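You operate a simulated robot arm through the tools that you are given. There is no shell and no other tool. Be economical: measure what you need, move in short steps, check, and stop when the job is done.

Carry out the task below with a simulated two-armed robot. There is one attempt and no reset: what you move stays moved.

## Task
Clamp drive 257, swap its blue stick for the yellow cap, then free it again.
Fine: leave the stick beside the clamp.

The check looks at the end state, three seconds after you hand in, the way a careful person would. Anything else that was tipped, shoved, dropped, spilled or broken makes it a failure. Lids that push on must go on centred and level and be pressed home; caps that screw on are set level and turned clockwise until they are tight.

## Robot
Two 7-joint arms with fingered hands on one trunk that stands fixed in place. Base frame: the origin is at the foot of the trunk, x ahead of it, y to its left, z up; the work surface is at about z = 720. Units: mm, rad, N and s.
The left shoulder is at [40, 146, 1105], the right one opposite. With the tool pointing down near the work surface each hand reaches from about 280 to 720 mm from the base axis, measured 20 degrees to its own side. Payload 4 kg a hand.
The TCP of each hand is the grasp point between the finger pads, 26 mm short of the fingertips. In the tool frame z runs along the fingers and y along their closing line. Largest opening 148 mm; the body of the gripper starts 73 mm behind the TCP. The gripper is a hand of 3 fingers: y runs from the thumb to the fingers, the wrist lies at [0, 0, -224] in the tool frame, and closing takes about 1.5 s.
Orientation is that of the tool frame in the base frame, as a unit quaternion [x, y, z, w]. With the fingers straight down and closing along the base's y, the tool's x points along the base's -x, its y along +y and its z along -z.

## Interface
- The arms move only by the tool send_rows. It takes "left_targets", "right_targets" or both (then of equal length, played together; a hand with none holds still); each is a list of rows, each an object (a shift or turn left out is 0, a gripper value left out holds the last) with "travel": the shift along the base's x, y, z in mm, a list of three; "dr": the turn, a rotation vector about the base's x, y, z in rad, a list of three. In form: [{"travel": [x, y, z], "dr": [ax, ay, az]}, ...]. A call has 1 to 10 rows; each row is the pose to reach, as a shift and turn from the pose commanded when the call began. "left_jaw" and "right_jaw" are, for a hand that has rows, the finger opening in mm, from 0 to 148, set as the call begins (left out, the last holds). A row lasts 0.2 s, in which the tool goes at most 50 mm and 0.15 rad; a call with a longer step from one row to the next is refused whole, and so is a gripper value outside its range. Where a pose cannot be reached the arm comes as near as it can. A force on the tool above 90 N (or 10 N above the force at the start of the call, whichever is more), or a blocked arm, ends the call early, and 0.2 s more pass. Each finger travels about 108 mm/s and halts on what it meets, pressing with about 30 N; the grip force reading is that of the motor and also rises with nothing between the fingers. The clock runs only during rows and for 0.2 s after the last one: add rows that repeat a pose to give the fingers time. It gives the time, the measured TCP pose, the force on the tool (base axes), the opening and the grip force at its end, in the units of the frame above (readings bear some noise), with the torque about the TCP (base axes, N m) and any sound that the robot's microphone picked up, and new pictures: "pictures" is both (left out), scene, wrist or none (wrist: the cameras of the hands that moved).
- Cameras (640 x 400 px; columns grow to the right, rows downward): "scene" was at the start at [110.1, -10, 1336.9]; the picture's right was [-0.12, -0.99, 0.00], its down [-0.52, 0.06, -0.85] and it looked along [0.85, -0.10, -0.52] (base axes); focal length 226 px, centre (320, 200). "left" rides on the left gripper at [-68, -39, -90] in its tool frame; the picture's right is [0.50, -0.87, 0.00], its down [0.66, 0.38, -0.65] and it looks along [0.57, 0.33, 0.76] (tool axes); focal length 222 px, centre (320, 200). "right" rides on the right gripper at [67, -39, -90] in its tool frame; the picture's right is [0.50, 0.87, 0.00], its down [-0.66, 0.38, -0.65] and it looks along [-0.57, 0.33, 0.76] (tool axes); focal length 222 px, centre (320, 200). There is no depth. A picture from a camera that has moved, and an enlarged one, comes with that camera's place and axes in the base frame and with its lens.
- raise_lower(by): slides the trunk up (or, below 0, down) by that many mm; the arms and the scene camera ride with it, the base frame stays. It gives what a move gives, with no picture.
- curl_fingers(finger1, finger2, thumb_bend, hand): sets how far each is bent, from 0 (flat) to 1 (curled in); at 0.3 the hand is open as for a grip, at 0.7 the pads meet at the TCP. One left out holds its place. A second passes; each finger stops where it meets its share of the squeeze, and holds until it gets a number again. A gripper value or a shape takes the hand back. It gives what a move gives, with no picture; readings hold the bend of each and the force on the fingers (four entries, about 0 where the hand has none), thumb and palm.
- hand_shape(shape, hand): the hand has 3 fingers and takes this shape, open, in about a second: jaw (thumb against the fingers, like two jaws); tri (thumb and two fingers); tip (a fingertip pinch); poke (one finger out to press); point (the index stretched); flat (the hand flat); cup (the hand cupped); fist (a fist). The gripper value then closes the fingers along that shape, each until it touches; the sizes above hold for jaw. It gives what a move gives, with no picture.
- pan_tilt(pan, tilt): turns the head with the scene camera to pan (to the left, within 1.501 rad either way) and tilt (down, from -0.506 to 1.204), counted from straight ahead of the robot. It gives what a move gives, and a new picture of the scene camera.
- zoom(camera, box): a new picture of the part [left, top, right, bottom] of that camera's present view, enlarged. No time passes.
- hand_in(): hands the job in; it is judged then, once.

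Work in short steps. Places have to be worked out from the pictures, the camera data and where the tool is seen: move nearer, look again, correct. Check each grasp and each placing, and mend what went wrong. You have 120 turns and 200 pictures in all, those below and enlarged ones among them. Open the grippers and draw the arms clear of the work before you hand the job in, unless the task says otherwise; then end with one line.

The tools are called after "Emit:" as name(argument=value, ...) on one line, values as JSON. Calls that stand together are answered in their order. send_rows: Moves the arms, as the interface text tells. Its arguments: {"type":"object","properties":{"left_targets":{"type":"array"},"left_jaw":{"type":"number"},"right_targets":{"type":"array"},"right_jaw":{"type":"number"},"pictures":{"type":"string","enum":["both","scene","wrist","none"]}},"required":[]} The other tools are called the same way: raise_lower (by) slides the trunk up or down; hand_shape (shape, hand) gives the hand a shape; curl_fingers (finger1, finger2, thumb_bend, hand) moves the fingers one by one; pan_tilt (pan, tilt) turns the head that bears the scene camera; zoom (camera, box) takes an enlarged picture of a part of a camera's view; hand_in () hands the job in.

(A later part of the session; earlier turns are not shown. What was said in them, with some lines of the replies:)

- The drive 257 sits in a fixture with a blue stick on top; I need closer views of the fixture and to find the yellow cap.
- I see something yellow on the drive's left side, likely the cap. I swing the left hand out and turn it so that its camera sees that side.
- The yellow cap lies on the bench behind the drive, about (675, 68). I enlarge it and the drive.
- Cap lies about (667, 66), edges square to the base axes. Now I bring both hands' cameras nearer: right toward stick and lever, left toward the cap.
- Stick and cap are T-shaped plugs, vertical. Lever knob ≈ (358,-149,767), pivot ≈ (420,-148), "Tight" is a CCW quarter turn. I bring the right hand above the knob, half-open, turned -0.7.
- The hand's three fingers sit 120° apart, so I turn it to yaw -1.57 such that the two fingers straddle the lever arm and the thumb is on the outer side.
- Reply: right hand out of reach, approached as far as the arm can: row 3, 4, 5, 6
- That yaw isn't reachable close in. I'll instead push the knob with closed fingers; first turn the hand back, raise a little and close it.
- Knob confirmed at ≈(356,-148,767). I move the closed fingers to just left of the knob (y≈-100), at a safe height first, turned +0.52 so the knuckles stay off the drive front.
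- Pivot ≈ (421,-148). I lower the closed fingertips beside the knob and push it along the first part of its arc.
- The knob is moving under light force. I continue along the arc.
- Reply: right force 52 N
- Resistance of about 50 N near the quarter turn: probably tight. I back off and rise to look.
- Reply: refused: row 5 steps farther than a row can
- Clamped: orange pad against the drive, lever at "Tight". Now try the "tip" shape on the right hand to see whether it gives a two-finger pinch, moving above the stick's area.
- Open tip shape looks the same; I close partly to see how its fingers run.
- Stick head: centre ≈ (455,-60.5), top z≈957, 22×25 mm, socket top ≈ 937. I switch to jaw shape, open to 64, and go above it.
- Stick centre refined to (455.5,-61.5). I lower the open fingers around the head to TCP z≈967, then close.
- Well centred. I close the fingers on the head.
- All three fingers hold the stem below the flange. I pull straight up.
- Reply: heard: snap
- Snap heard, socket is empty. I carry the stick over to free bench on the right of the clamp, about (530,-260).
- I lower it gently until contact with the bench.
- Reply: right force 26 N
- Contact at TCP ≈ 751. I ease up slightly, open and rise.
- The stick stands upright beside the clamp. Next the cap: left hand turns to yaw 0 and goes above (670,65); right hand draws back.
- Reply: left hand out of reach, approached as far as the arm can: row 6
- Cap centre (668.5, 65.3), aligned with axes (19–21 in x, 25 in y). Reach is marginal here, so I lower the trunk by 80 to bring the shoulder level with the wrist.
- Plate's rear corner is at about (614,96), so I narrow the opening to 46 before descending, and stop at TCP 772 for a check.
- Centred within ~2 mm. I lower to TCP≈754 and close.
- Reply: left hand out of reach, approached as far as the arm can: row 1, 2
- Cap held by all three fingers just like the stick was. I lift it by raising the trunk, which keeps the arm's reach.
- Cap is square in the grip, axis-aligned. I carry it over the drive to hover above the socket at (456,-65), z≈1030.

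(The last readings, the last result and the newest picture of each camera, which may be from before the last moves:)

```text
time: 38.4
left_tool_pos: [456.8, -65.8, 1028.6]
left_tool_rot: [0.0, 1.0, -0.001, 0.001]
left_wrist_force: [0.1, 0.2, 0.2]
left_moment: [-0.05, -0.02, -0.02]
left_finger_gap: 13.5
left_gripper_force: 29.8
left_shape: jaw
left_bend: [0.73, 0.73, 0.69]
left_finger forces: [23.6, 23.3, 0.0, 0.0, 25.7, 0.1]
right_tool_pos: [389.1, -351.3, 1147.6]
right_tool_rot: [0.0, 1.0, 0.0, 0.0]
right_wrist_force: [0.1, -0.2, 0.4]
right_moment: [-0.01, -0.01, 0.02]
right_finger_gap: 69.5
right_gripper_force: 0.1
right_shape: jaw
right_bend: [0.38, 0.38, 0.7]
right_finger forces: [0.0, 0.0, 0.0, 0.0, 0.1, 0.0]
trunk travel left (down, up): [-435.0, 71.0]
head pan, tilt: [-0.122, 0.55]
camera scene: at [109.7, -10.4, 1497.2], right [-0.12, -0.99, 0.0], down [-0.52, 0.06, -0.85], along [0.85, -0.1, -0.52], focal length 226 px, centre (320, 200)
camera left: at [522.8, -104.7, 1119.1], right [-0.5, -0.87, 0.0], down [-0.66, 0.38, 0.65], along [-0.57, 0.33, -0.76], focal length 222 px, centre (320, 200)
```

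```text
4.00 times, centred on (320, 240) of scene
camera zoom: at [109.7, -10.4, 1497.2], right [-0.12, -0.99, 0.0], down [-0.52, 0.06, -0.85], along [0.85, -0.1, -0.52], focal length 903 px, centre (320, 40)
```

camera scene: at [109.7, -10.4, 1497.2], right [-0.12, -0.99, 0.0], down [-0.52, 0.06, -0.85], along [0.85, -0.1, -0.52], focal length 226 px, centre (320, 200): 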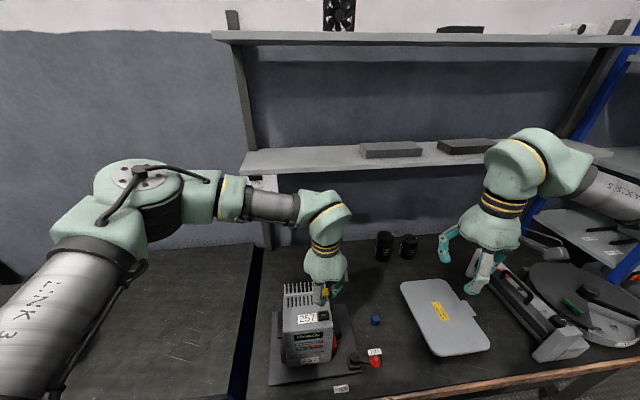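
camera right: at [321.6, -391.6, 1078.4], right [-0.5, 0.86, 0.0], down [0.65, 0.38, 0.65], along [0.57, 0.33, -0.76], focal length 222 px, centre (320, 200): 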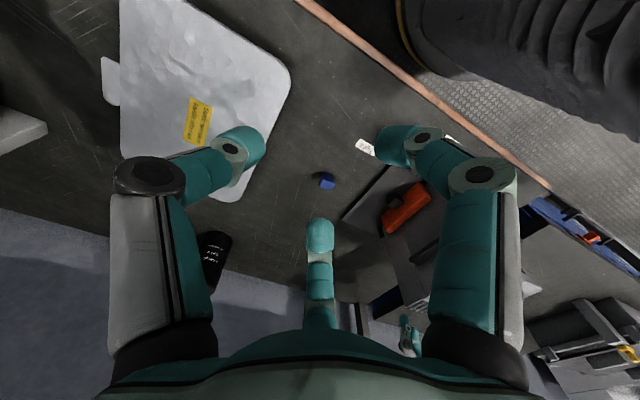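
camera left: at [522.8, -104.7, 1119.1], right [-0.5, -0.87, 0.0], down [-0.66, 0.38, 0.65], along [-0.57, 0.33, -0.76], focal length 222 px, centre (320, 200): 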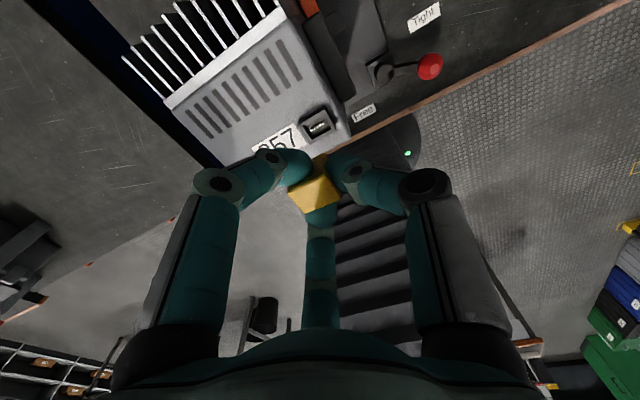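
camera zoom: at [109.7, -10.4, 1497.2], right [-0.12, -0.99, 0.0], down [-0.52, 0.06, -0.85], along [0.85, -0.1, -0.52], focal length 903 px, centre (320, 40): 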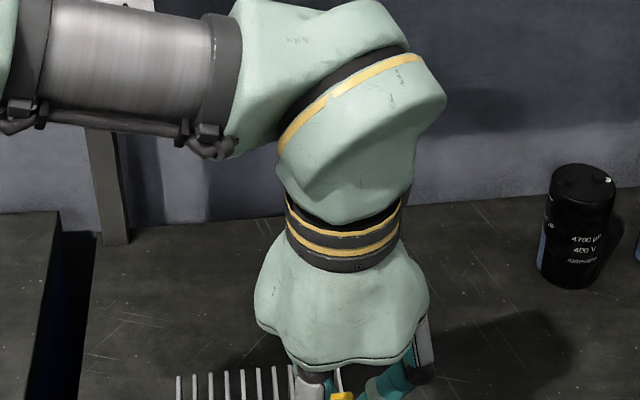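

Socket centre ≈ (457.5,-64.5); the cap seems ~3 mm off toward -x,+y. I correct, lower to TCP≈986 (cap bottom ~10 mm above the rim), and bring the right camera to look from the other side.

Emit:
send_rows(left_targets=[{"travel": [1, -1, -10]}, {"travel": [2, -2, -20]}, {"travel": [2, -3, -30]}, {"travel": [2, -3, -43]}, {"travel": [2, -3, -43]}], right_targets=[{"travel": [-12, 18, -30]}, {"travel": [-24, 36, -60]}, {"travel": [-36, 54, -90]}, {"travel": [-48, 72, -120]}, {"travel": [-60, 90, -148]}], right_jaw=148, pictures="wrist")

Emit:
zoom(camera="left", box=[240, 80, 400, 220])

Emit:
zoom(camera="right", box=[340, 210, 460, 330])

```text
time: 39.6
left_tool_pos: [458.7, -68.9, 987.8]
left_tool_rot: [0.0, 1.0, -0.001, 0.0]
left_wrist_force: [0.0, -0.2, 0.5]
left_moment: [-0.04, 0.02, 0.01]
left_finger_gap: 13.3
left_gripper_force: 29.7
left_shape: jaw
left_bend: [0.73, 0.73, 0.69]
left_finger forces: [23.6, 23.3, 0.0, 0.0, 25.7, 0.0]
right_tool_pos: [330.7, -259.7, 1000.3]
right_tool_rot: [0.0, 1.0, 0.0, 0.0]
right_wrist_force: [0.6, -0.1, 0.0]
right_moment: [0.0, -0.03, 0.0]
right_finger_gap: 148.0
right_gripper_force: 0.1
right_shape: jaw
right_bend: [0.3, 0.3, 0.3]
right_finger forces: [0.1, 0.0, 0.1, 0.0, 0.0, 0.1]
trunk travel left (down, up): [-435.0, 71.0]
head pan, tilt: [-0.122, 0.55]
camera right: at [262.6, -299.0, 1090.8], right [-0.5, 0.87, 0.0], down [0.66, 0.38, 0.65], along [0.57, 0.33, -0.76], focal length 222 px, centre (320, 200)
camera left: at [526.7, -107.5, 1076.7], right [-0.5, -0.87, 0.0], down [-0.66, 0.38, 0.65], along [-0.57, 0.33, -0.76], focal length 222 px, centre (320, 200)
```

right: 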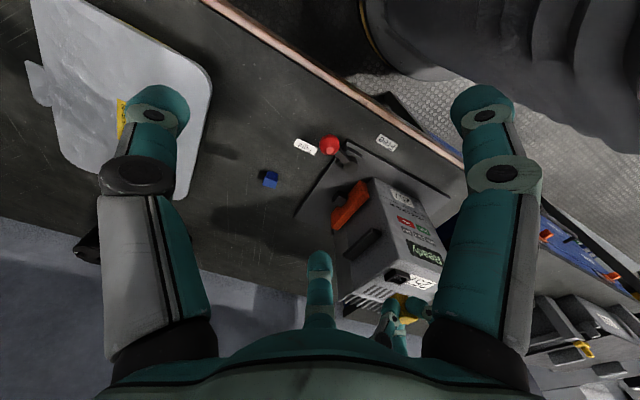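
left: 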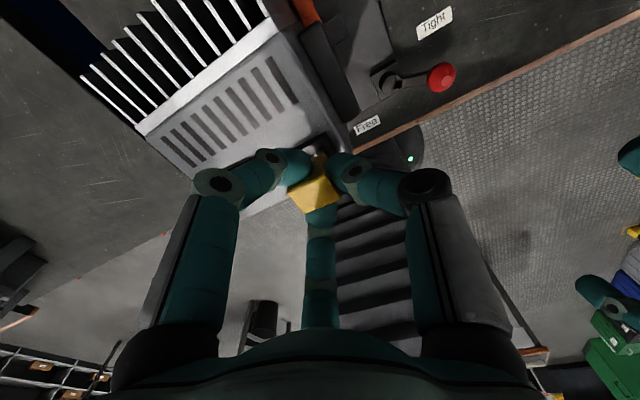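

```text
2.86 times, centred on (320, 150) of left
camera zoom: at [526.7, -107.5, 1076.7], right [-0.5, -0.87, 0.0], down [-0.66, 0.38, 0.65], along [-0.57, 0.33, -0.76], focal length 635 px, centre (320, 343)
```

zoom: 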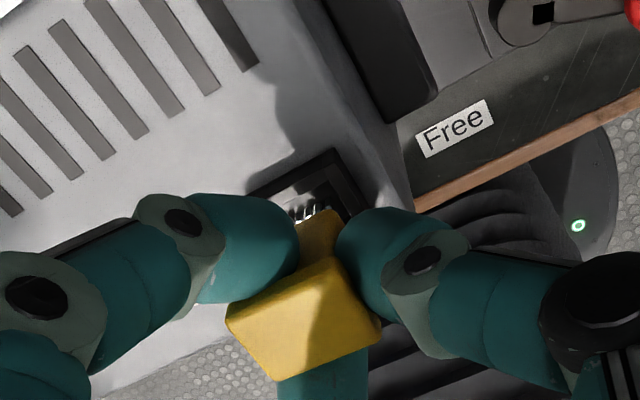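

```text
3.33 times, centred on (400, 270) of right
camera zoom: at [262.6, -299.0, 1090.8], right [-0.5, 0.87, 0.0], down [0.66, 0.38, 0.65], along [0.57, 0.33, -0.76], focal length 740 px, centre (53, -33)
```

zoom: 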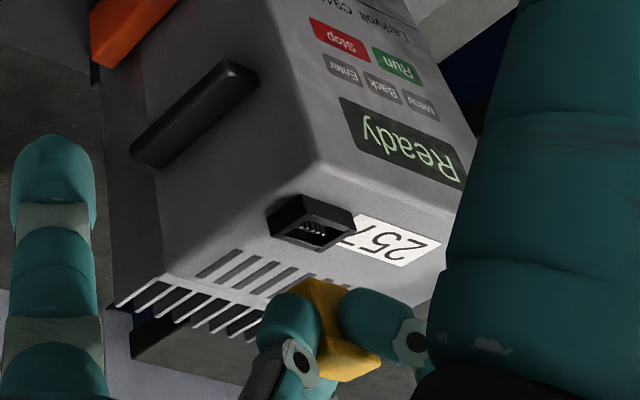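

Emit:
zoom(camera="right", box=[380, 260, 470, 330])

Emit:
zoom(camera="left", box=[290, 120, 350, 170])

```text
5.71 times, centred on (425, 295) of right
camera zoom: at [262.6, -299.0, 1090.8], right [-0.5, 0.87, 0.0], down [0.66, 0.38, 0.65], along [0.57, 0.33, -0.76], focal length 1269 px, centre (-280, -343)
```

zoom: 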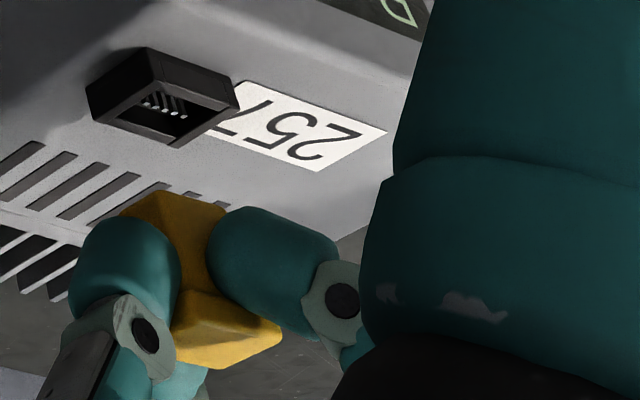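

```text
8.00 times, centred on (320, 145) of left
camera zoom: at [526.7, -107.5, 1076.7], right [-0.5, -0.87, 0.0], down [-0.66, 0.38, 0.65], along [-0.57, 0.33, -0.76], focal length 1777 px, centre (320, 640)
```

zoom: 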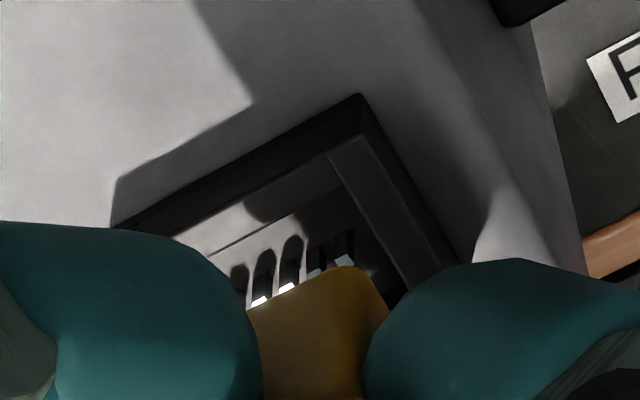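

Triangulating both views: cap centre ≈ TCP+(0.3,3.4), bottom ≈ TCP-33; socket centre ≈ (454.4,-62.7), rim ≈ 928. I shift (-4.5,+3) and lower 15 for another check.

Emit:
send_rows(left_targets=[{"travel": [-4.5, 3, 0]}, {"travel": [-4.5, 3, -8]}, {"travel": [-4.5, 3, -15]}, {"travel": [-4.5, 3, -15]}], pictures="none")

Emit:
zoom(camera="right", box=[380, 260, 450, 315])

Emit:
zoom(camera="left", box=[280, 120, 360, 180])

Emit:
zoom(camera="scene", box=[290, 280, 360, 340])

```text
time: 40.6
left_tool_pos: [454.8, -65.7, 971.6]
left_tool_rot: [-0.001, 1.0, -0.001, 0.0]
left_wrist_force: [0.2, -0.1, 0.8]
left_moment: [0.02, -0.02, 0.01]
left_finger_gap: 13.7
left_gripper_force: 30.6
left_shape: jaw
left_bend: [0.73, 0.73, 0.69]
left_finger forces: [23.6, 23.3, 0.1, 0.0, 25.8, 0.0]
right_tool_pos: [329.7, -258.5, 1000.9]
right_tool_rot: [0.0, 1.0, 0.0, 0.0]
right_wrist_force: [0.4, 1.1, -0.3]
right_moment: [-0.01, 0.0, 0.01]
right_finger_gap: 147.8
right_gripper_force: 0.1
right_shape: jaw
right_bend: [0.3, 0.3, 0.3]
right_finger forces: [0.0, 0.0, 0.0, 0.0, 0.1, 0.0]
trunk travel left (down, up): [-435.0, 71.0]
head pan, tilt: [-0.122, 0.55]
```

```text
7.27 times, centred on (415, 288) of right
camera zoom: at [262.7, -299.3, 1091.1], right [-0.5, 0.87, 0.0], down [0.66, 0.38, 0.65], along [0.57, 0.33, -0.76], focal length 1615 px, centre (-371, -436)
```

zoom: 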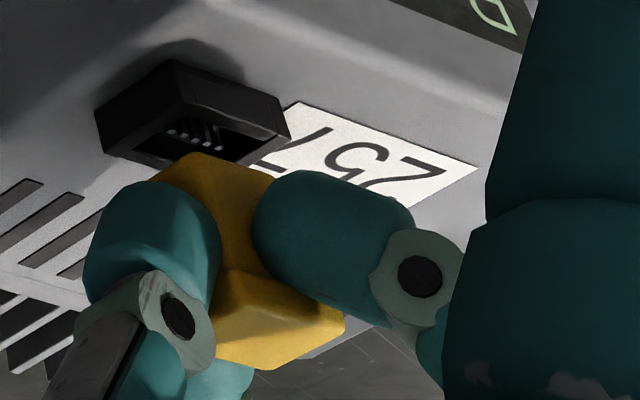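

```text
6.67 times, centred on (320, 150) of left
camera zoom: at [522.1, -104.9, 1061.3], right [-0.5, -0.87, 0.0], down [-0.66, 0.38, 0.65], along [-0.57, 0.33, -0.76], focal length 1481 px, centre (320, 533)
```

zoom: 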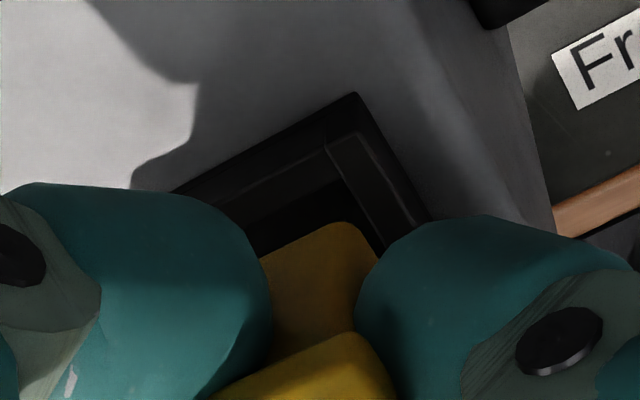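

```text
6.67 times, centred on (325, 310) of scene
camera zoom: at [110.0, -9.9, 1497.2], right [-0.12, -0.99, 0.0], down [-0.52, 0.06, -0.85], along [0.85, -0.1, -0.52], focal length 1505 px, centre (287, -533)
```

zoom: 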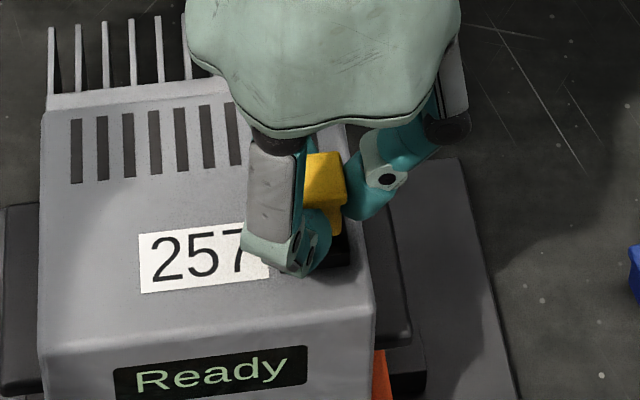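

Aligned within ~1 mm in both views. I shift +0.7 in x and lower slowly, watching the force.

Emit:
send_rows(left_targets=[{"travel": [0.7, 0, -4]}, {"travel": [0.7, 0, -8]}, {"travel": [0.7, 0, -11]}, {"travel": [0.7, 0, -13]}, {"travel": [0.7, 0, -13]}], pictures="none")

Emit:
zoom(camera="right", box=[380, 260, 450, 315])

Emit:
zoom(camera="left", box=[280, 120, 360, 180])

```text
time: 41.8
left_tool_pos: [454.1, -66.6, 962.5]
left_tool_rot: [-0.001, 1.0, -0.004, 0.005]
left_wrist_force: [0.9, -1.2, 42.2]
left_moment: [0.09, -0.06, 0.02]
left_finger_gap: 15.4
left_gripper_force: 29.7
left_shape: jaw
left_bend: [0.74, 0.74, 0.72]
left_finger forces: [31.3, 31.1, 0.0, 0.0, 34.4, 0.0]
right_tool_pos: [327.7, -259.6, 1001.7]
right_tool_rot: [-0.001, 1.0, 0.0, 0.001]
right_wrist_force: [0.1, 0.7, 0.1]
right_moment: [0.02, -0.01, -0.02]
right_finger_gap: 147.9
right_gripper_force: 0.0
right_shape: jaw
right_bend: [0.3, 0.3, 0.3]
right_finger forces: [0.0, 0.0, 0.0, 0.1, 0.1, 0.0]
trunk travel left (down, up): [-435.0, 71.0]
head pan, tilt: [-0.122, 0.55]
heard: snap
```

```text
7.27 times, centred on (415, 288) of right
camera zoom: at [259.7, -299.1, 1092.2], right [-0.5, 0.87, 0.0], down [0.65, 0.38, 0.66], along [0.57, 0.33, -0.76], focal length 1615 px, centre (-371, -436)
```

zoom: 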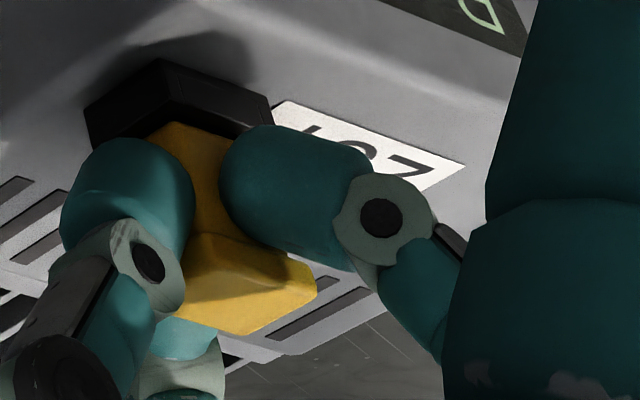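

```text
6.67 times, centred on (320, 150) of left
camera zoom: at [521.4, -105.6, 1053.2], right [-0.5, -0.87, 0.0], down [-0.66, 0.38, 0.65], along [-0.56, 0.32, -0.76], focal length 1481 px, centre (320, 533)
```

zoom: 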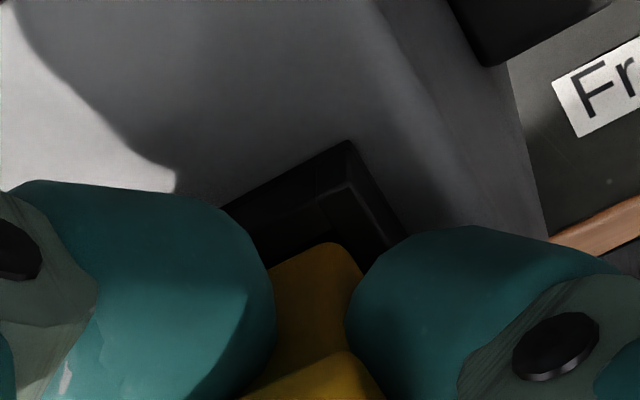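

A snap was heard at 42 N: cap seems clicked in. I open the fingers in place, then rise to inspect.

Emit:
send_rows(left_targets=[{"travel": [0, 0, 2]}, {"travel": [0, 0, 3]}, {"travel": [0, 0, 3]}, {"travel": [0, 0, 3]}], left_jaw=60, pictures="none")

Emit:
send_rows(left_targets=[{"travel": [0, 0, 20]}, {"travel": [0, 0, 40]}, {"travel": [0, 0, 70]}], pictures="wrist")

Emit:
zoom(camera="right", box=[380, 260, 450, 315])

Emit:
zoom(camera="left", box=[280, 90, 360, 150])

Emit:
zoom(camera="scene", box=[290, 280, 360, 340])

```text
time: 42.8
left_tool_pos: [455.5, -64.4, 959.0]
left_tool_rot: [0.0, 1.0, -0.001, -0.001]
left_wrist_force: [-0.3, -0.9, 0.1]
left_moment: [0.03, 0.01, -0.03]
left_finger_gap: 59.6
left_gripper_force: 0.1
left_shape: jaw
left_bend: [0.77, 0.77, 0.7]
left_finger forces: [0.0, 0.0, 0.0, 0.0, 0.0, 0.1]
right_tool_pos: [330.5, -260.0, 1000.7]
right_tool_rot: [-0.001, 1.0, 0.0, -0.001]
right_wrist_force: [0.0, -1.3, -0.1]
right_moment: [0.02, 0.01, -0.02]
right_finger_gap: 148.1
right_gripper_force: 0.1
right_shape: jaw
right_bend: [0.3, 0.3, 0.3]
right_finger forces: [0.0, 0.0, 0.0, 0.0, 0.1, 0.0]
trunk travel left (down, up): [-435.0, 71.0]
head pan, tilt: [-0.122, 0.55]
```

```text
time: 43.6
left_tool_pos: [455.3, -68.2, 1030.5]
left_tool_rot: [0.0, 1.0, -0.002, 0.0]
left_wrist_force: [-0.2, 0.6, 1.0]
left_moment: [-0.03, -0.01, -0.03]
left_finger_gap: 59.7
left_gripper_force: 0.2
left_shape: jaw
left_bend: [0.77, 0.77, 0.7]
left_finger forces: [0.0, 0.0, 0.1, 0.1, 0.0, 0.1]
right_tool_pos: [330.6, -259.1, 1000.4]
right_tool_rot: [0.0, 1.0, 0.0, 0.0]
right_wrist_force: [0.4, -0.3, 0.1]
right_moment: [0.03, 0.01, 0.02]
right_finger_gap: 147.9
right_gripper_force: 0.1
right_shape: jaw
right_bend: [0.3, 0.3, 0.3]
right_finger forces: [0.0, 0.1, 0.0, 0.0, 0.0, 0.0]
trunk travel left (down, up): [-435.0, 71.0]
head pan, tilt: [-0.122, 0.55]
camera left: at [522.8, -106.7, 1120.9], right [-0.5, -0.87, 0.0], down [-0.66, 0.38, 0.65], along [-0.57, 0.33, -0.76], focal length 222 px, centre (320, 200)
```

left: 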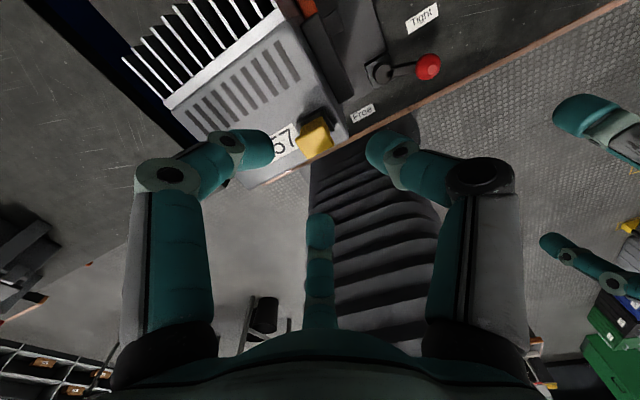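

```text
7.27 times, centred on (415, 288) of right
camera zoom: at [262.4, -299.4, 1091.2], right [-0.5, 0.87, 0.0], down [0.66, 0.38, 0.65], along [0.57, 0.33, -0.76], focal length 1615 px, centre (-371, -436)
```

zoom: 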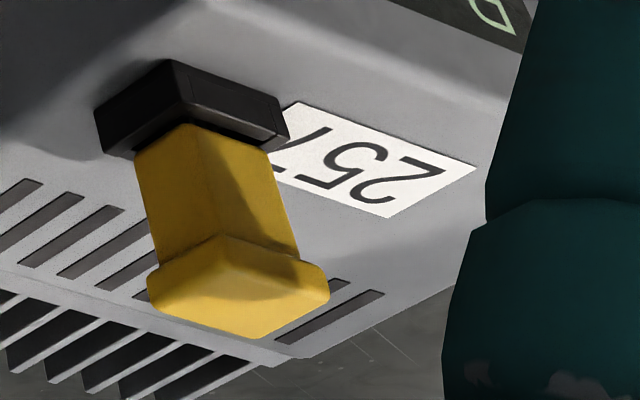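

```text
6.67 times, centred on (320, 120) of left
camera zoom: at [522.8, -106.7, 1120.9], right [-0.5, -0.87, 0.0], down [-0.66, 0.38, 0.65], along [-0.57, 0.33, -0.76], focal length 1481 px, centre (320, 733)
```

zoom: 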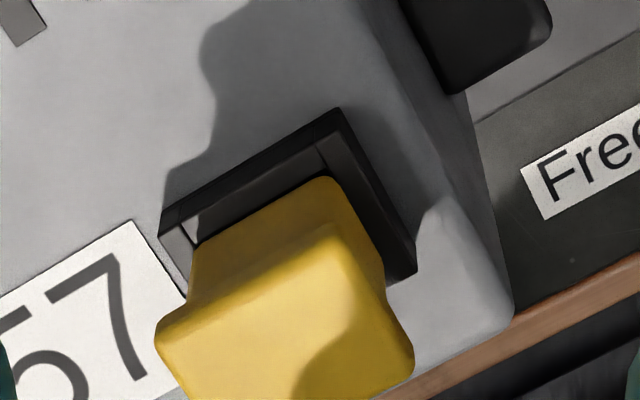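

```text
6.67 times, centred on (325, 310) of scene
camera zoom: at [109.6, -10.0, 1497.3], right [-0.12, -0.99, 0.0], down [-0.52, 0.06, -0.85], along [0.85, -0.1, -0.52], focal length 1505 px, centre (287, -533)
```

zoom: 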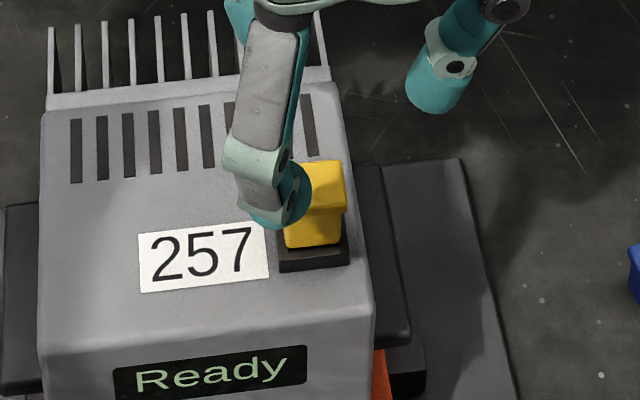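

Cap sits level in the socket, but may stand ~2 mm proud compared with the stick. I close the left fingers and press on its top to make sure it is home.

Emit:
send_rows(left_targets=[{"travel": [0, 3, 10]}, {"travel": [0, 3, 10]}, {"travel": [0, 3, 10]}, {"travel": [0, 3, 0]}, {"travel": [0, 3, -20]}, {"travel": [0, 3, -36]}], left_jaw=0, pictures="none")

Emit:
zoom(camera="right", box=[380, 260, 450, 315])

Emit:
zoom(camera="left", box=[260, 110, 380, 200])

```text
time: 45.0
left_tool_pos: [453.4, -61.9, 995.3]
left_tool_rot: [0.001, 1.0, -0.001, 0.0]
left_wrist_force: [0.1, -0.7, -0.3]
left_moment: [0.01, -0.03, 0.0]
left_finger_gap: 0.3
left_gripper_force: 29.9
left_shape: jaw
left_bend: [0.7, 0.7, 0.7]
left_finger forces: [0.1, 0.0, 0.0, 0.0, 0.1, 0.0]
right_tool_pos: [331.5, -259.8, 1000.5]
right_tool_rot: [0.0, 1.0, 0.0, -0.001]
right_wrist_force: [-0.5, 0.3, -0.3]
right_moment: [0.0, 0.01, 0.0]
right_finger_gap: 148.2
right_gripper_force: 0.1
right_shape: jaw
right_bend: [0.3, 0.3, 0.3]
right_finger forces: [0.1, 0.0, 0.1, 0.0, 0.0, 0.0]
trunk travel left (down, up): [-435.0, 71.0]
head pan, tilt: [-0.122, 0.55]
```

```text
7.27 times, centred on (415, 288) of right
camera zoom: at [262.9, -299.4, 1091.0], right [-0.5, 0.87, 0.0], down [0.66, 0.38, 0.65], along [0.57, 0.33, -0.76], focal length 1615 px, centre (-371, -436)
```

zoom: 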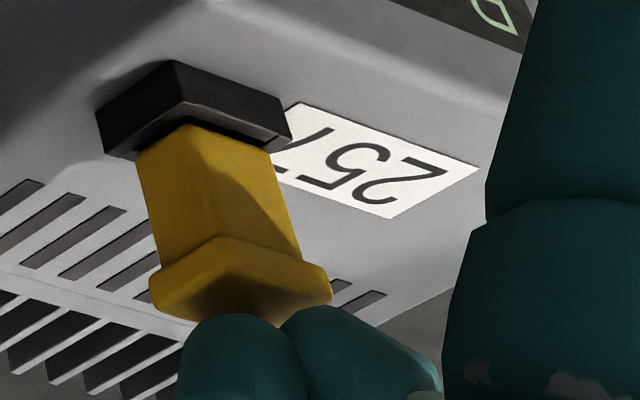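

```text
4.44 times, centred on (320, 155) of left
camera zoom: at [521.4, -101.2, 1084.6], right [-0.5, -0.87, 0.0], down [-0.66, 0.38, 0.65], along [-0.57, 0.33, -0.76], focal length 987 px, centre (320, 400)
```

zoom: 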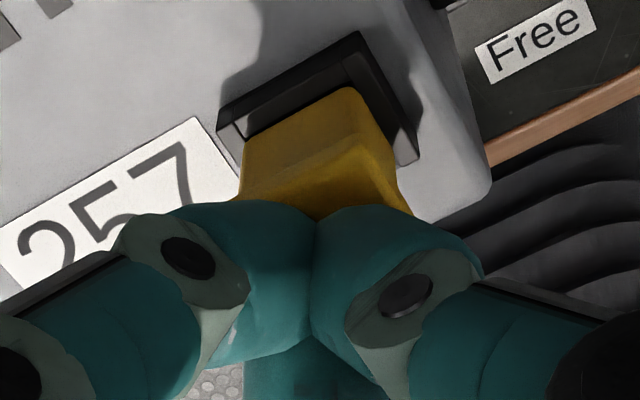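

Fingertips are over the cap. I press down in small steps.

Emit:
send_rows(left_targets=[{"travel": [1, 0, -5]}, {"travel": [1, 0, -9]}, {"travel": [1, 0, -12]}, {"travel": [1, 0, -15]}, {"travel": [1, 0, -18]}, {"travel": [1, 0, -21]}, {"travel": [1, 0, -21]}], pictures="none")

Emit:
zoom(camera="right", box=[380, 260, 450, 315])

```text
time: 46.4
left_tool_pos: [457.8, -67.3, 989.8]
left_tool_rot: [-0.002, 1.0, -0.008, 0.008]
left_wrist_force: [-14.7, 6.8, 41.9]
left_moment: [0.37, 0.55, 0.01]
left_finger_gap: 0.0
left_gripper_force: 29.6
left_shape: jaw
left_bend: [0.7, 0.7, 0.7]
left_finger forces: [0.0, 0.0, 0.1, 0.0, 0.0, 0.1]
right_tool_pos: [328.6, -259.0, 1000.8]
right_tool_rot: [0.0, 1.0, -0.001, 0.001]
right_wrist_force: [-0.3, -0.7, -0.3]
right_moment: [0.02, 0.0, -0.02]
right_finger_gap: 147.9
right_gripper_force: 0.0
right_shape: jaw
right_bend: [0.3, 0.3, 0.3]
right_finger forces: [0.0, 0.0, 0.0, 0.0, 0.0, 0.1]
trunk travel left (down, up): [-435.0, 71.0]
head pan, tilt: [-0.122, 0.55]
stopped in row 7 (left hand): the force on the tool passed its limit at 92 N (the readings are from after the stop); the commanded pose is now the measured one
```

```text
7.27 times, centred on (415, 288) of right
camera zoom: at [260.4, -298.6, 1091.4], right [-0.5, 0.87, 0.0], down [0.65, 0.38, 0.65], along [0.57, 0.33, -0.76], focal length 1615 px, centre (-371, -436)
```

zoom: 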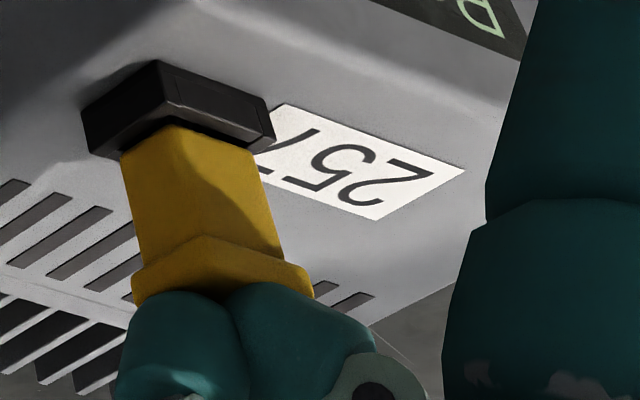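

92 N reached with no further travel. I raise the left hand away and take the same right-camera view as the earlier stick picture to compare.

Emit:
send_rows(left_targets=[{"travel": [0, 0, 30]}, {"travel": [0, 10, 60]}, {"travel": [0, 50, 80]}, {"travel": [0, 95, 80]}, {"travel": [0, 140, 80]}, {"travel": [0, 185, 80]}], right_targets=[{"travel": [0, 10, 10]}, {"travel": [0, 20, 20]}, {"travel": [0, 30, 30]}, {"travel": [1, 40, 40]}, {"travel": [1, 58, 49]}, {"travel": [1, 58, 49]}], pictures="none")

Emit:
zoom(camera="right", box=[330, 215, 400, 265])

Emit:
zoom(camera="scene", box=[280, 270, 360, 330])

```text
time: 47.8
left_tool_pos: [460.2, 121.6, 1065.4]
left_tool_rot: [0.001, 1.0, -0.009, 0.009]
left_wrist_force: [-0.3, -0.8, 0.1]
left_moment: [0.0, -0.04, -0.04]
left_finger_gap: 0.0
left_gripper_force: 30.2
left_shape: jaw
left_bend: [0.7, 0.7, 0.7]
left_finger forces: [0.0, 0.1, 0.0, 0.0, 0.0, 0.1]
right_tool_pos: [330.9, -200.7, 1049.7]
right_tool_rot: [-0.001, 1.0, -0.001, -0.001]
right_wrist_force: [-0.2, -0.4, 0.3]
right_moment: [0.0, 0.01, 0.0]
right_finger_gap: 147.8
right_gripper_force: 0.0
right_shape: jaw
right_bend: [0.3, 0.3, 0.3]
right_finger forces: [0.0, 0.1, 0.0, 0.0, 0.0, 0.0]
trunk travel left (down, up): [-435.0, 71.0]
head pan, tilt: [-0.122, 0.55]
```

```text
8.00 times, centred on (365, 240) of right
camera zoom: at [261.9, -240.1, 1141.5], right [-0.5, 0.87, 0.0], down [0.66, 0.38, 0.65], along [0.57, 0.33, -0.76], focal length 1777 px, centre (-40, -120)
```

zoom: 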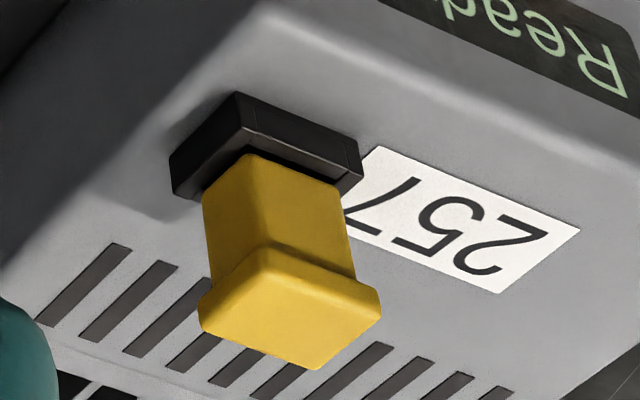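

```text
6.67 times, centred on (320, 300) of scene
camera zoom: at [109.3, -7.8, 1497.3], right [-0.12, -0.99, 0.0], down [-0.52, 0.06, -0.85], along [0.85, -0.1, -0.52], focal length 1505 px, centre (320, -467)
```

zoom: 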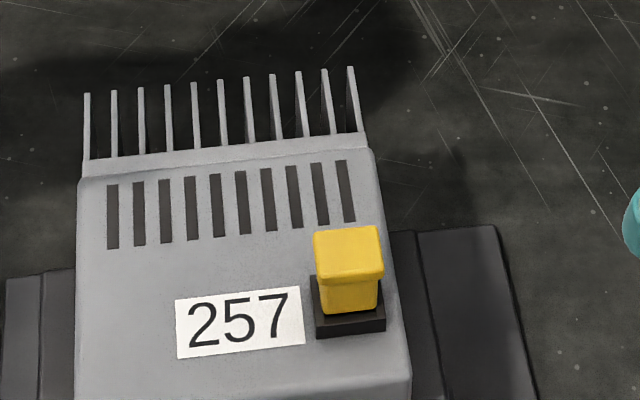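

The cap sits exactly as the stick did: level, centred, home. Now free the clamp: close the right fingers and go to the far side of the knob (436,-223).

Emit:
send_rows(right_targets=[{"travel": [20, -5, 0]}, {"travel": [45, -10, 0]}, {"travel": [70, -15, -30]}, {"travel": [90, -20, -65]}, {"travel": [105, -22, -100]}, {"travel": [105, -22, -145]}, {"travel": [105, -22, -190]}], right_jaw=0, pictures="both")

```text
time: 49.4
left_tool_pos: [461.0, 119.2, 1064.5]
left_tool_rot: [-0.001, 1.0, -0.008, 0.009]
left_wrist_force: [-0.3, -0.1, 0.3]
left_moment: [0.01, 0.0, -0.01]
left_finger_gap: 0.2
left_gripper_force: 29.6
left_shape: jaw
left_bend: [0.7, 0.7, 0.7]
left_finger forces: [0.1, 0.0, 0.1, 0.0, 0.0, 0.0]
right_tool_pos: [438.1, -224.3, 859.4]
right_tool_rot: [0.0, 1.0, 0.001, 0.001]
right_wrist_force: [0.0, 0.6, 0.4]
right_moment: [0.01, 0.01, 0.05]
right_finger_gap: 0.0
right_gripper_force: 30.2
right_shape: jaw
right_bend: [0.7, 0.7, 0.7]
right_finger forces: [0.1, 0.0, 0.1, 0.0, 0.0, 0.0]
trunk travel left (down, up): [-435.0, 71.0]
head pan, tilt: [-0.122, 0.55]
camera scene: at [110.4, -10.3, 1497.2], right [-0.12, -0.99, 0.0], down [-0.52, 0.06, -0.85], along [0.85, -0.1, -0.52], focal length 226 px, centre (320, 200)
camera right: at [370.1, -263.8, 948.9], right [-0.5, 0.87, 0.0], down [0.66, 0.38, 0.65], along [0.57, 0.33, -0.76], focal length 222 px, centre (320, 200)
```

scene: 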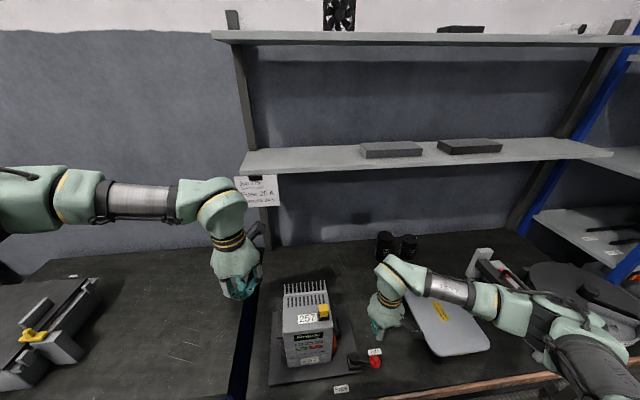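
right: 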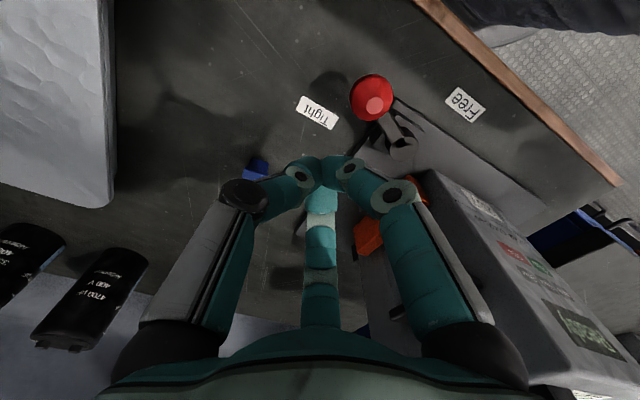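

Knob at (395,-204) as expected. I lower and push it back toward "Free" along its arc.

Emit:
send_rows(right_targets=[{"travel": [0, 0, -40]}, {"travel": [0, 0, -80]}, {"travel": [-13, 6, -80]}, {"travel": [-21, 7, -80]}, {"travel": [-29, 7, -80]}, {"travel": [-38, 10, -80]}, {"travel": [-46, 13, -80]}], pictures="wrist")

```text
time: 51.0
left_tool_pos: [460.4, 118.4, 1064.7]
left_tool_rot: [-0.001, 1.0, -0.007, 0.009]
left_wrist_force: [1.0, 0.0, -1.0]
left_moment: [0.02, 0.0, -0.01]
left_finger_gap: 0.2
left_gripper_force: 29.8
left_shape: jaw
left_bend: [0.7, 0.7, 0.7]
left_finger forces: [0.0, 0.0, 0.0, 0.0, 0.1, 0.0]
right_tool_pos: [390.1, -213.0, 780.1]
right_tool_rot: [0.001, 1.0, 0.0, -0.001]
right_wrist_force: [0.8, -2.4, 0.7]
right_moment: [0.0, -0.01, 0.06]
right_finger_gap: 0.2
right_gripper_force: 29.9
right_shape: jaw
right_bend: [0.7, 0.7, 0.7]
right_finger forces: [2.5, 0.1, 0.0, 0.0, 0.0, 0.0]
trunk travel left (down, up): [-435.0, 71.0]
head pan, tilt: [-0.122, 0.55]
camera right: at [321.9, -251.8, 870.1], right [-0.5, 0.87, 0.0], down [0.66, 0.38, 0.65], along [0.57, 0.33, -0.76], focal length 222 px, centre (320, 200)
```

right: 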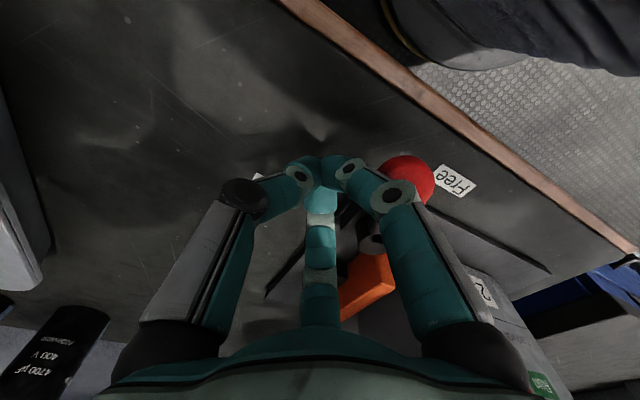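

It moves lightly; I continue to the Free end.

Emit:
send_rows(right_targets=[{"travel": [-8, 5, 0]}, {"travel": [-16, 10, 0]}, {"travel": [-22, 16, 0]}, {"travel": [-28, 23, 0]}, {"travel": [-31, 29, 0]}, {"travel": [-34, 34, 0]}, {"travel": [-35, 37, 0]}], pictures="wrist")

```text
time: 52.6
left_tool_pos: [462.1, 117.3, 1064.6]
left_tool_rot: [-0.001, 1.0, -0.007, 0.009]
left_wrist_force: [0.6, 0.9, -0.1]
left_moment: [-0.01, 0.0, 0.03]
left_finger_gap: 0.0
left_gripper_force: 29.7
left_shape: jaw
left_bend: [0.7, 0.7, 0.7]
left_finger forces: [0.0, 0.0, 0.1, 0.1, 0.0, 0.0]
right_tool_pos: [356.4, -174.2, 779.3]
right_tool_rot: [0.001, 1.0, 0.0, 0.001]
right_wrist_force: [3.2, -7.4, 1.7]
right_moment: [-0.05, -0.05, -0.07]
right_finger_gap: 0.2
right_gripper_force: 29.7
right_shape: jaw
right_bend: [0.7, 0.7, 0.7]
right_finger forces: [0.1, 0.4, 0.1, 0.0, 0.0, 0.0]
trunk travel left (down, up): [-435.0, 71.0]
head pan, tilt: [-0.122, 0.55]
camera right: at [288.1, -214.4, 870.7], right [-0.5, 0.87, 0.0], down [0.66, 0.38, 0.65], along [0.57, 0.33, -0.76], focal length 222 px, centre (320, 200)
```

right: 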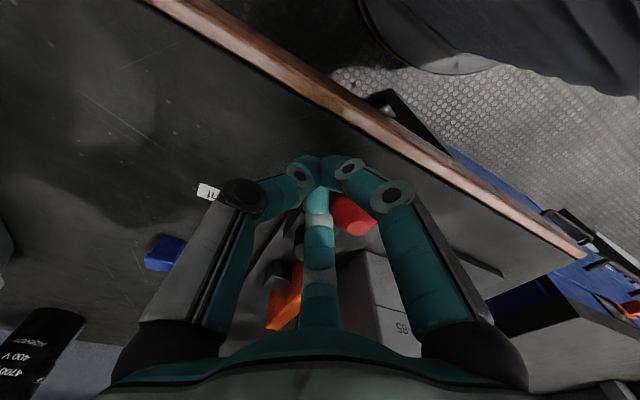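

Force begins to rise: near the stop. I nudge 4 mm further, then back off and lift clear.

Emit:
send_rows(right_targets=[{"travel": [0, 2, 0]}, {"travel": [0, 4, 0]}], pictures="none")

Emit:
send_rows(right_targets=[{"travel": [-4, -20, 0]}, {"travel": [-8, -40, 10]}, {"travel": [-8, -50, 50]}, {"travel": [-8, -60, 95]}, {"travel": [-8, -90, 130]}, {"travel": [-8, -120, 165]}], pictures="scene")

Emit:
zoom(camera="scene", box=[260, 260, 400, 400])

```text
time: 53.2
left_tool_pos: [461.2, 117.3, 1066.5]
left_tool_rot: [0.0, 1.0, -0.006, 0.009]
left_wrist_force: [-0.2, 0.4, -0.4]
left_moment: [0.0, 0.01, 0.0]
left_finger_gap: 0.0
left_gripper_force: 29.7
left_shape: jaw
left_bend: [0.7, 0.7, 0.7]
left_finger forces: [0.0, 0.1, 0.0, 0.0, 0.1, 0.0]
right_tool_pos: [356.6, -173.5, 779.8]
right_tool_rot: [0.0, 1.0, -0.001, 0.0]
right_wrist_force: [5.4, -16.5, 3.3]
right_moment: [-0.14, -0.08, -0.15]
right_finger_gap: 0.0
right_gripper_force: 30.5
right_shape: jaw
right_bend: [0.7, 0.7, 0.7]
right_finger forces: [0.0, 0.7, 0.0, 0.0, 0.1, 0.1]
trunk travel left (down, up): [-435.0, 71.0]
head pan, tilt: [-0.122, 0.55]
```

```text
time: 54.6
left_tool_pos: [460.7, 118.2, 1066.2]
left_tool_rot: [0.0, 1.0, -0.007, 0.008]
left_wrist_force: [-0.3, -1.1, -0.1]
left_moment: [0.01, 0.0, -0.05]
left_finger_gap: 0.0
left_gripper_force: 30.5
left_shape: jaw
left_bend: [0.7, 0.7, 0.7]
left_finger forces: [0.0, 0.0, 0.0, 0.0, 0.0, 0.0]
right_tool_pos: [345.8, -288.7, 943.1]
right_tool_rot: [-0.002, 1.0, 0.0, -0.001]
right_wrist_force: [-0.2, 0.5, -0.2]
right_moment: [-0.02, 0.0, 0.0]
right_finger_gap: 0.2
right_gripper_force: 30.1
right_shape: jaw
right_bend: [0.7, 0.7, 0.7]
right_finger forces: [0.0, 0.1, 0.0, 0.1, 0.1, 0.0]
trunk travel left (down, up): [-435.0, 71.0]
head pan, tilt: [-0.122, 0.55]
camera scene: at [109.3, -10.6, 1497.3], right [-0.12, -0.99, 0.0], down [-0.52, 0.06, -0.85], along [0.85, -0.1, -0.52], focal length 226 px, centre (320, 200)
```

scene: 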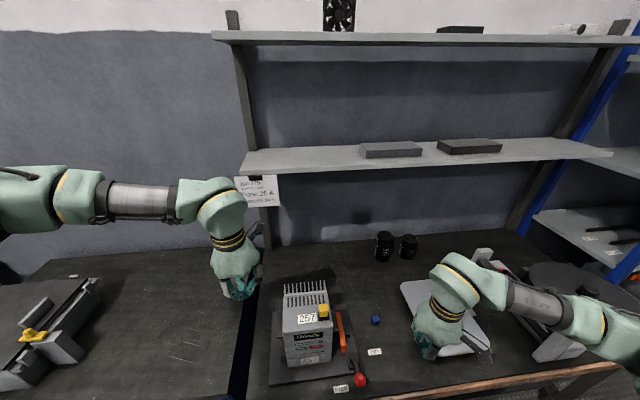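

```text
2.86 times, centred on (330, 330) of scene
camera zoom: at [109.3, -10.6, 1497.3], right [-0.12, -0.99, 0.0], down [-0.52, 0.06, -0.85], along [0.85, -0.1, -0.52], focal length 645 px, centre (291, -171)
```

zoom: 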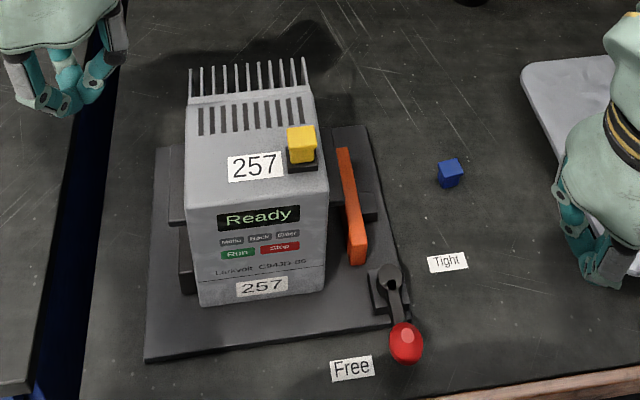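

Clamp is free again, cap in place, stick beside it. I open both hands and draw the arms clear.

Emit:
send_rows(left_targets=[{"travel": [0, 25, 30]}, {"travel": [0, 50, 60]}, {"travel": [0, 75, 90]}, {"travel": [0, 100, 120]}, {"travel": [0, 120, 140]}, {"travel": [0, 120, 140]}], right_targets=[{"travel": [0, 0, 40]}, {"travel": [0, 0, 80]}, {"travel": [0, -10, 120]}, {"travel": [0, -20, 160]}, {"travel": [0, -20, 200]}, {"travel": [0, -20, 200]}], left_jaw=148, right_jaw=148, pictures="scene")

Emit:
zoom(camera="scene", box=[240, 240, 520, 400])

```text
time: 56.0
left_tool_pos: [462.1, 239.2, 1205.4]
left_tool_rot: [-0.001, 1.0, -0.007, 0.008]
left_wrist_force: [0.1, 0.0, -0.6]
left_moment: [0.0, 0.02, -0.01]
left_finger_gap: 147.9
left_gripper_force: 0.0
left_shape: jaw
left_bend: [0.3, 0.3, 0.3]
left_finger forces: [0.0, 0.0, 0.0, 0.0, 0.0, 0.1]
right_tool_pos: [348.7, -310.0, 1142.6]
right_tool_rot: [-0.001, 1.0, 0.001, 0.0]
right_wrist_force: [0.3, -0.3, 0.4]
right_moment: [-0.01, -0.02, 0.02]
right_finger_gap: 148.0
right_gripper_force: 0.0
right_shape: jaw
right_bend: [0.3, 0.3, 0.3]
right_finger forces: [0.1, 0.0, 0.0, 0.0, 0.0, 0.0]
trunk travel left (down, up): [-435.0, 71.0]
head pan, tilt: [-0.122, 0.55]
camera scene: at [110.7, -10.5, 1497.1], right [-0.12, -0.99, 0.0], down [-0.52, 0.06, -0.85], along [0.85, -0.1, -0.52], focal length 226 px, centre (320, 200)
```

scene: 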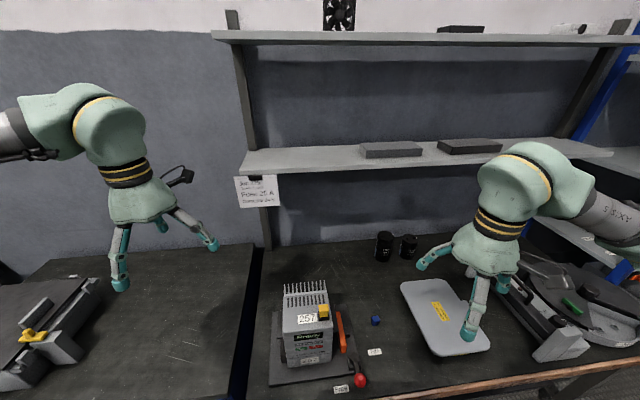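

```text
2.29 times, centred on (380, 320) of scene
camera zoom: at [110.7, -10.5, 1497.1], right [-0.12, -0.99, 0.0], down [-0.52, 0.06, -0.85], along [0.85, -0.1, -0.52], focal length 516 px, centre (183, -74)
```

zoom: 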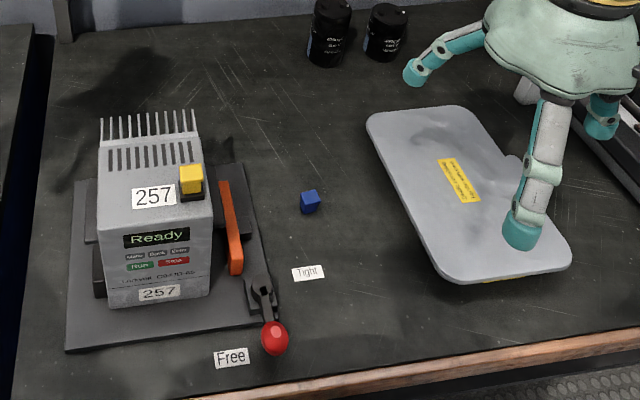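

Everything is in place and nothing else has moved, so I hand in.

Emit:
hand_in()

```text
The job is handed in.
```

I clamped drive 257, swapped its blue stick for the yellow cap and set the clamp back to Free. The cap clicked in level and was pressed home; the stick stands on the bench just right of the clamp.
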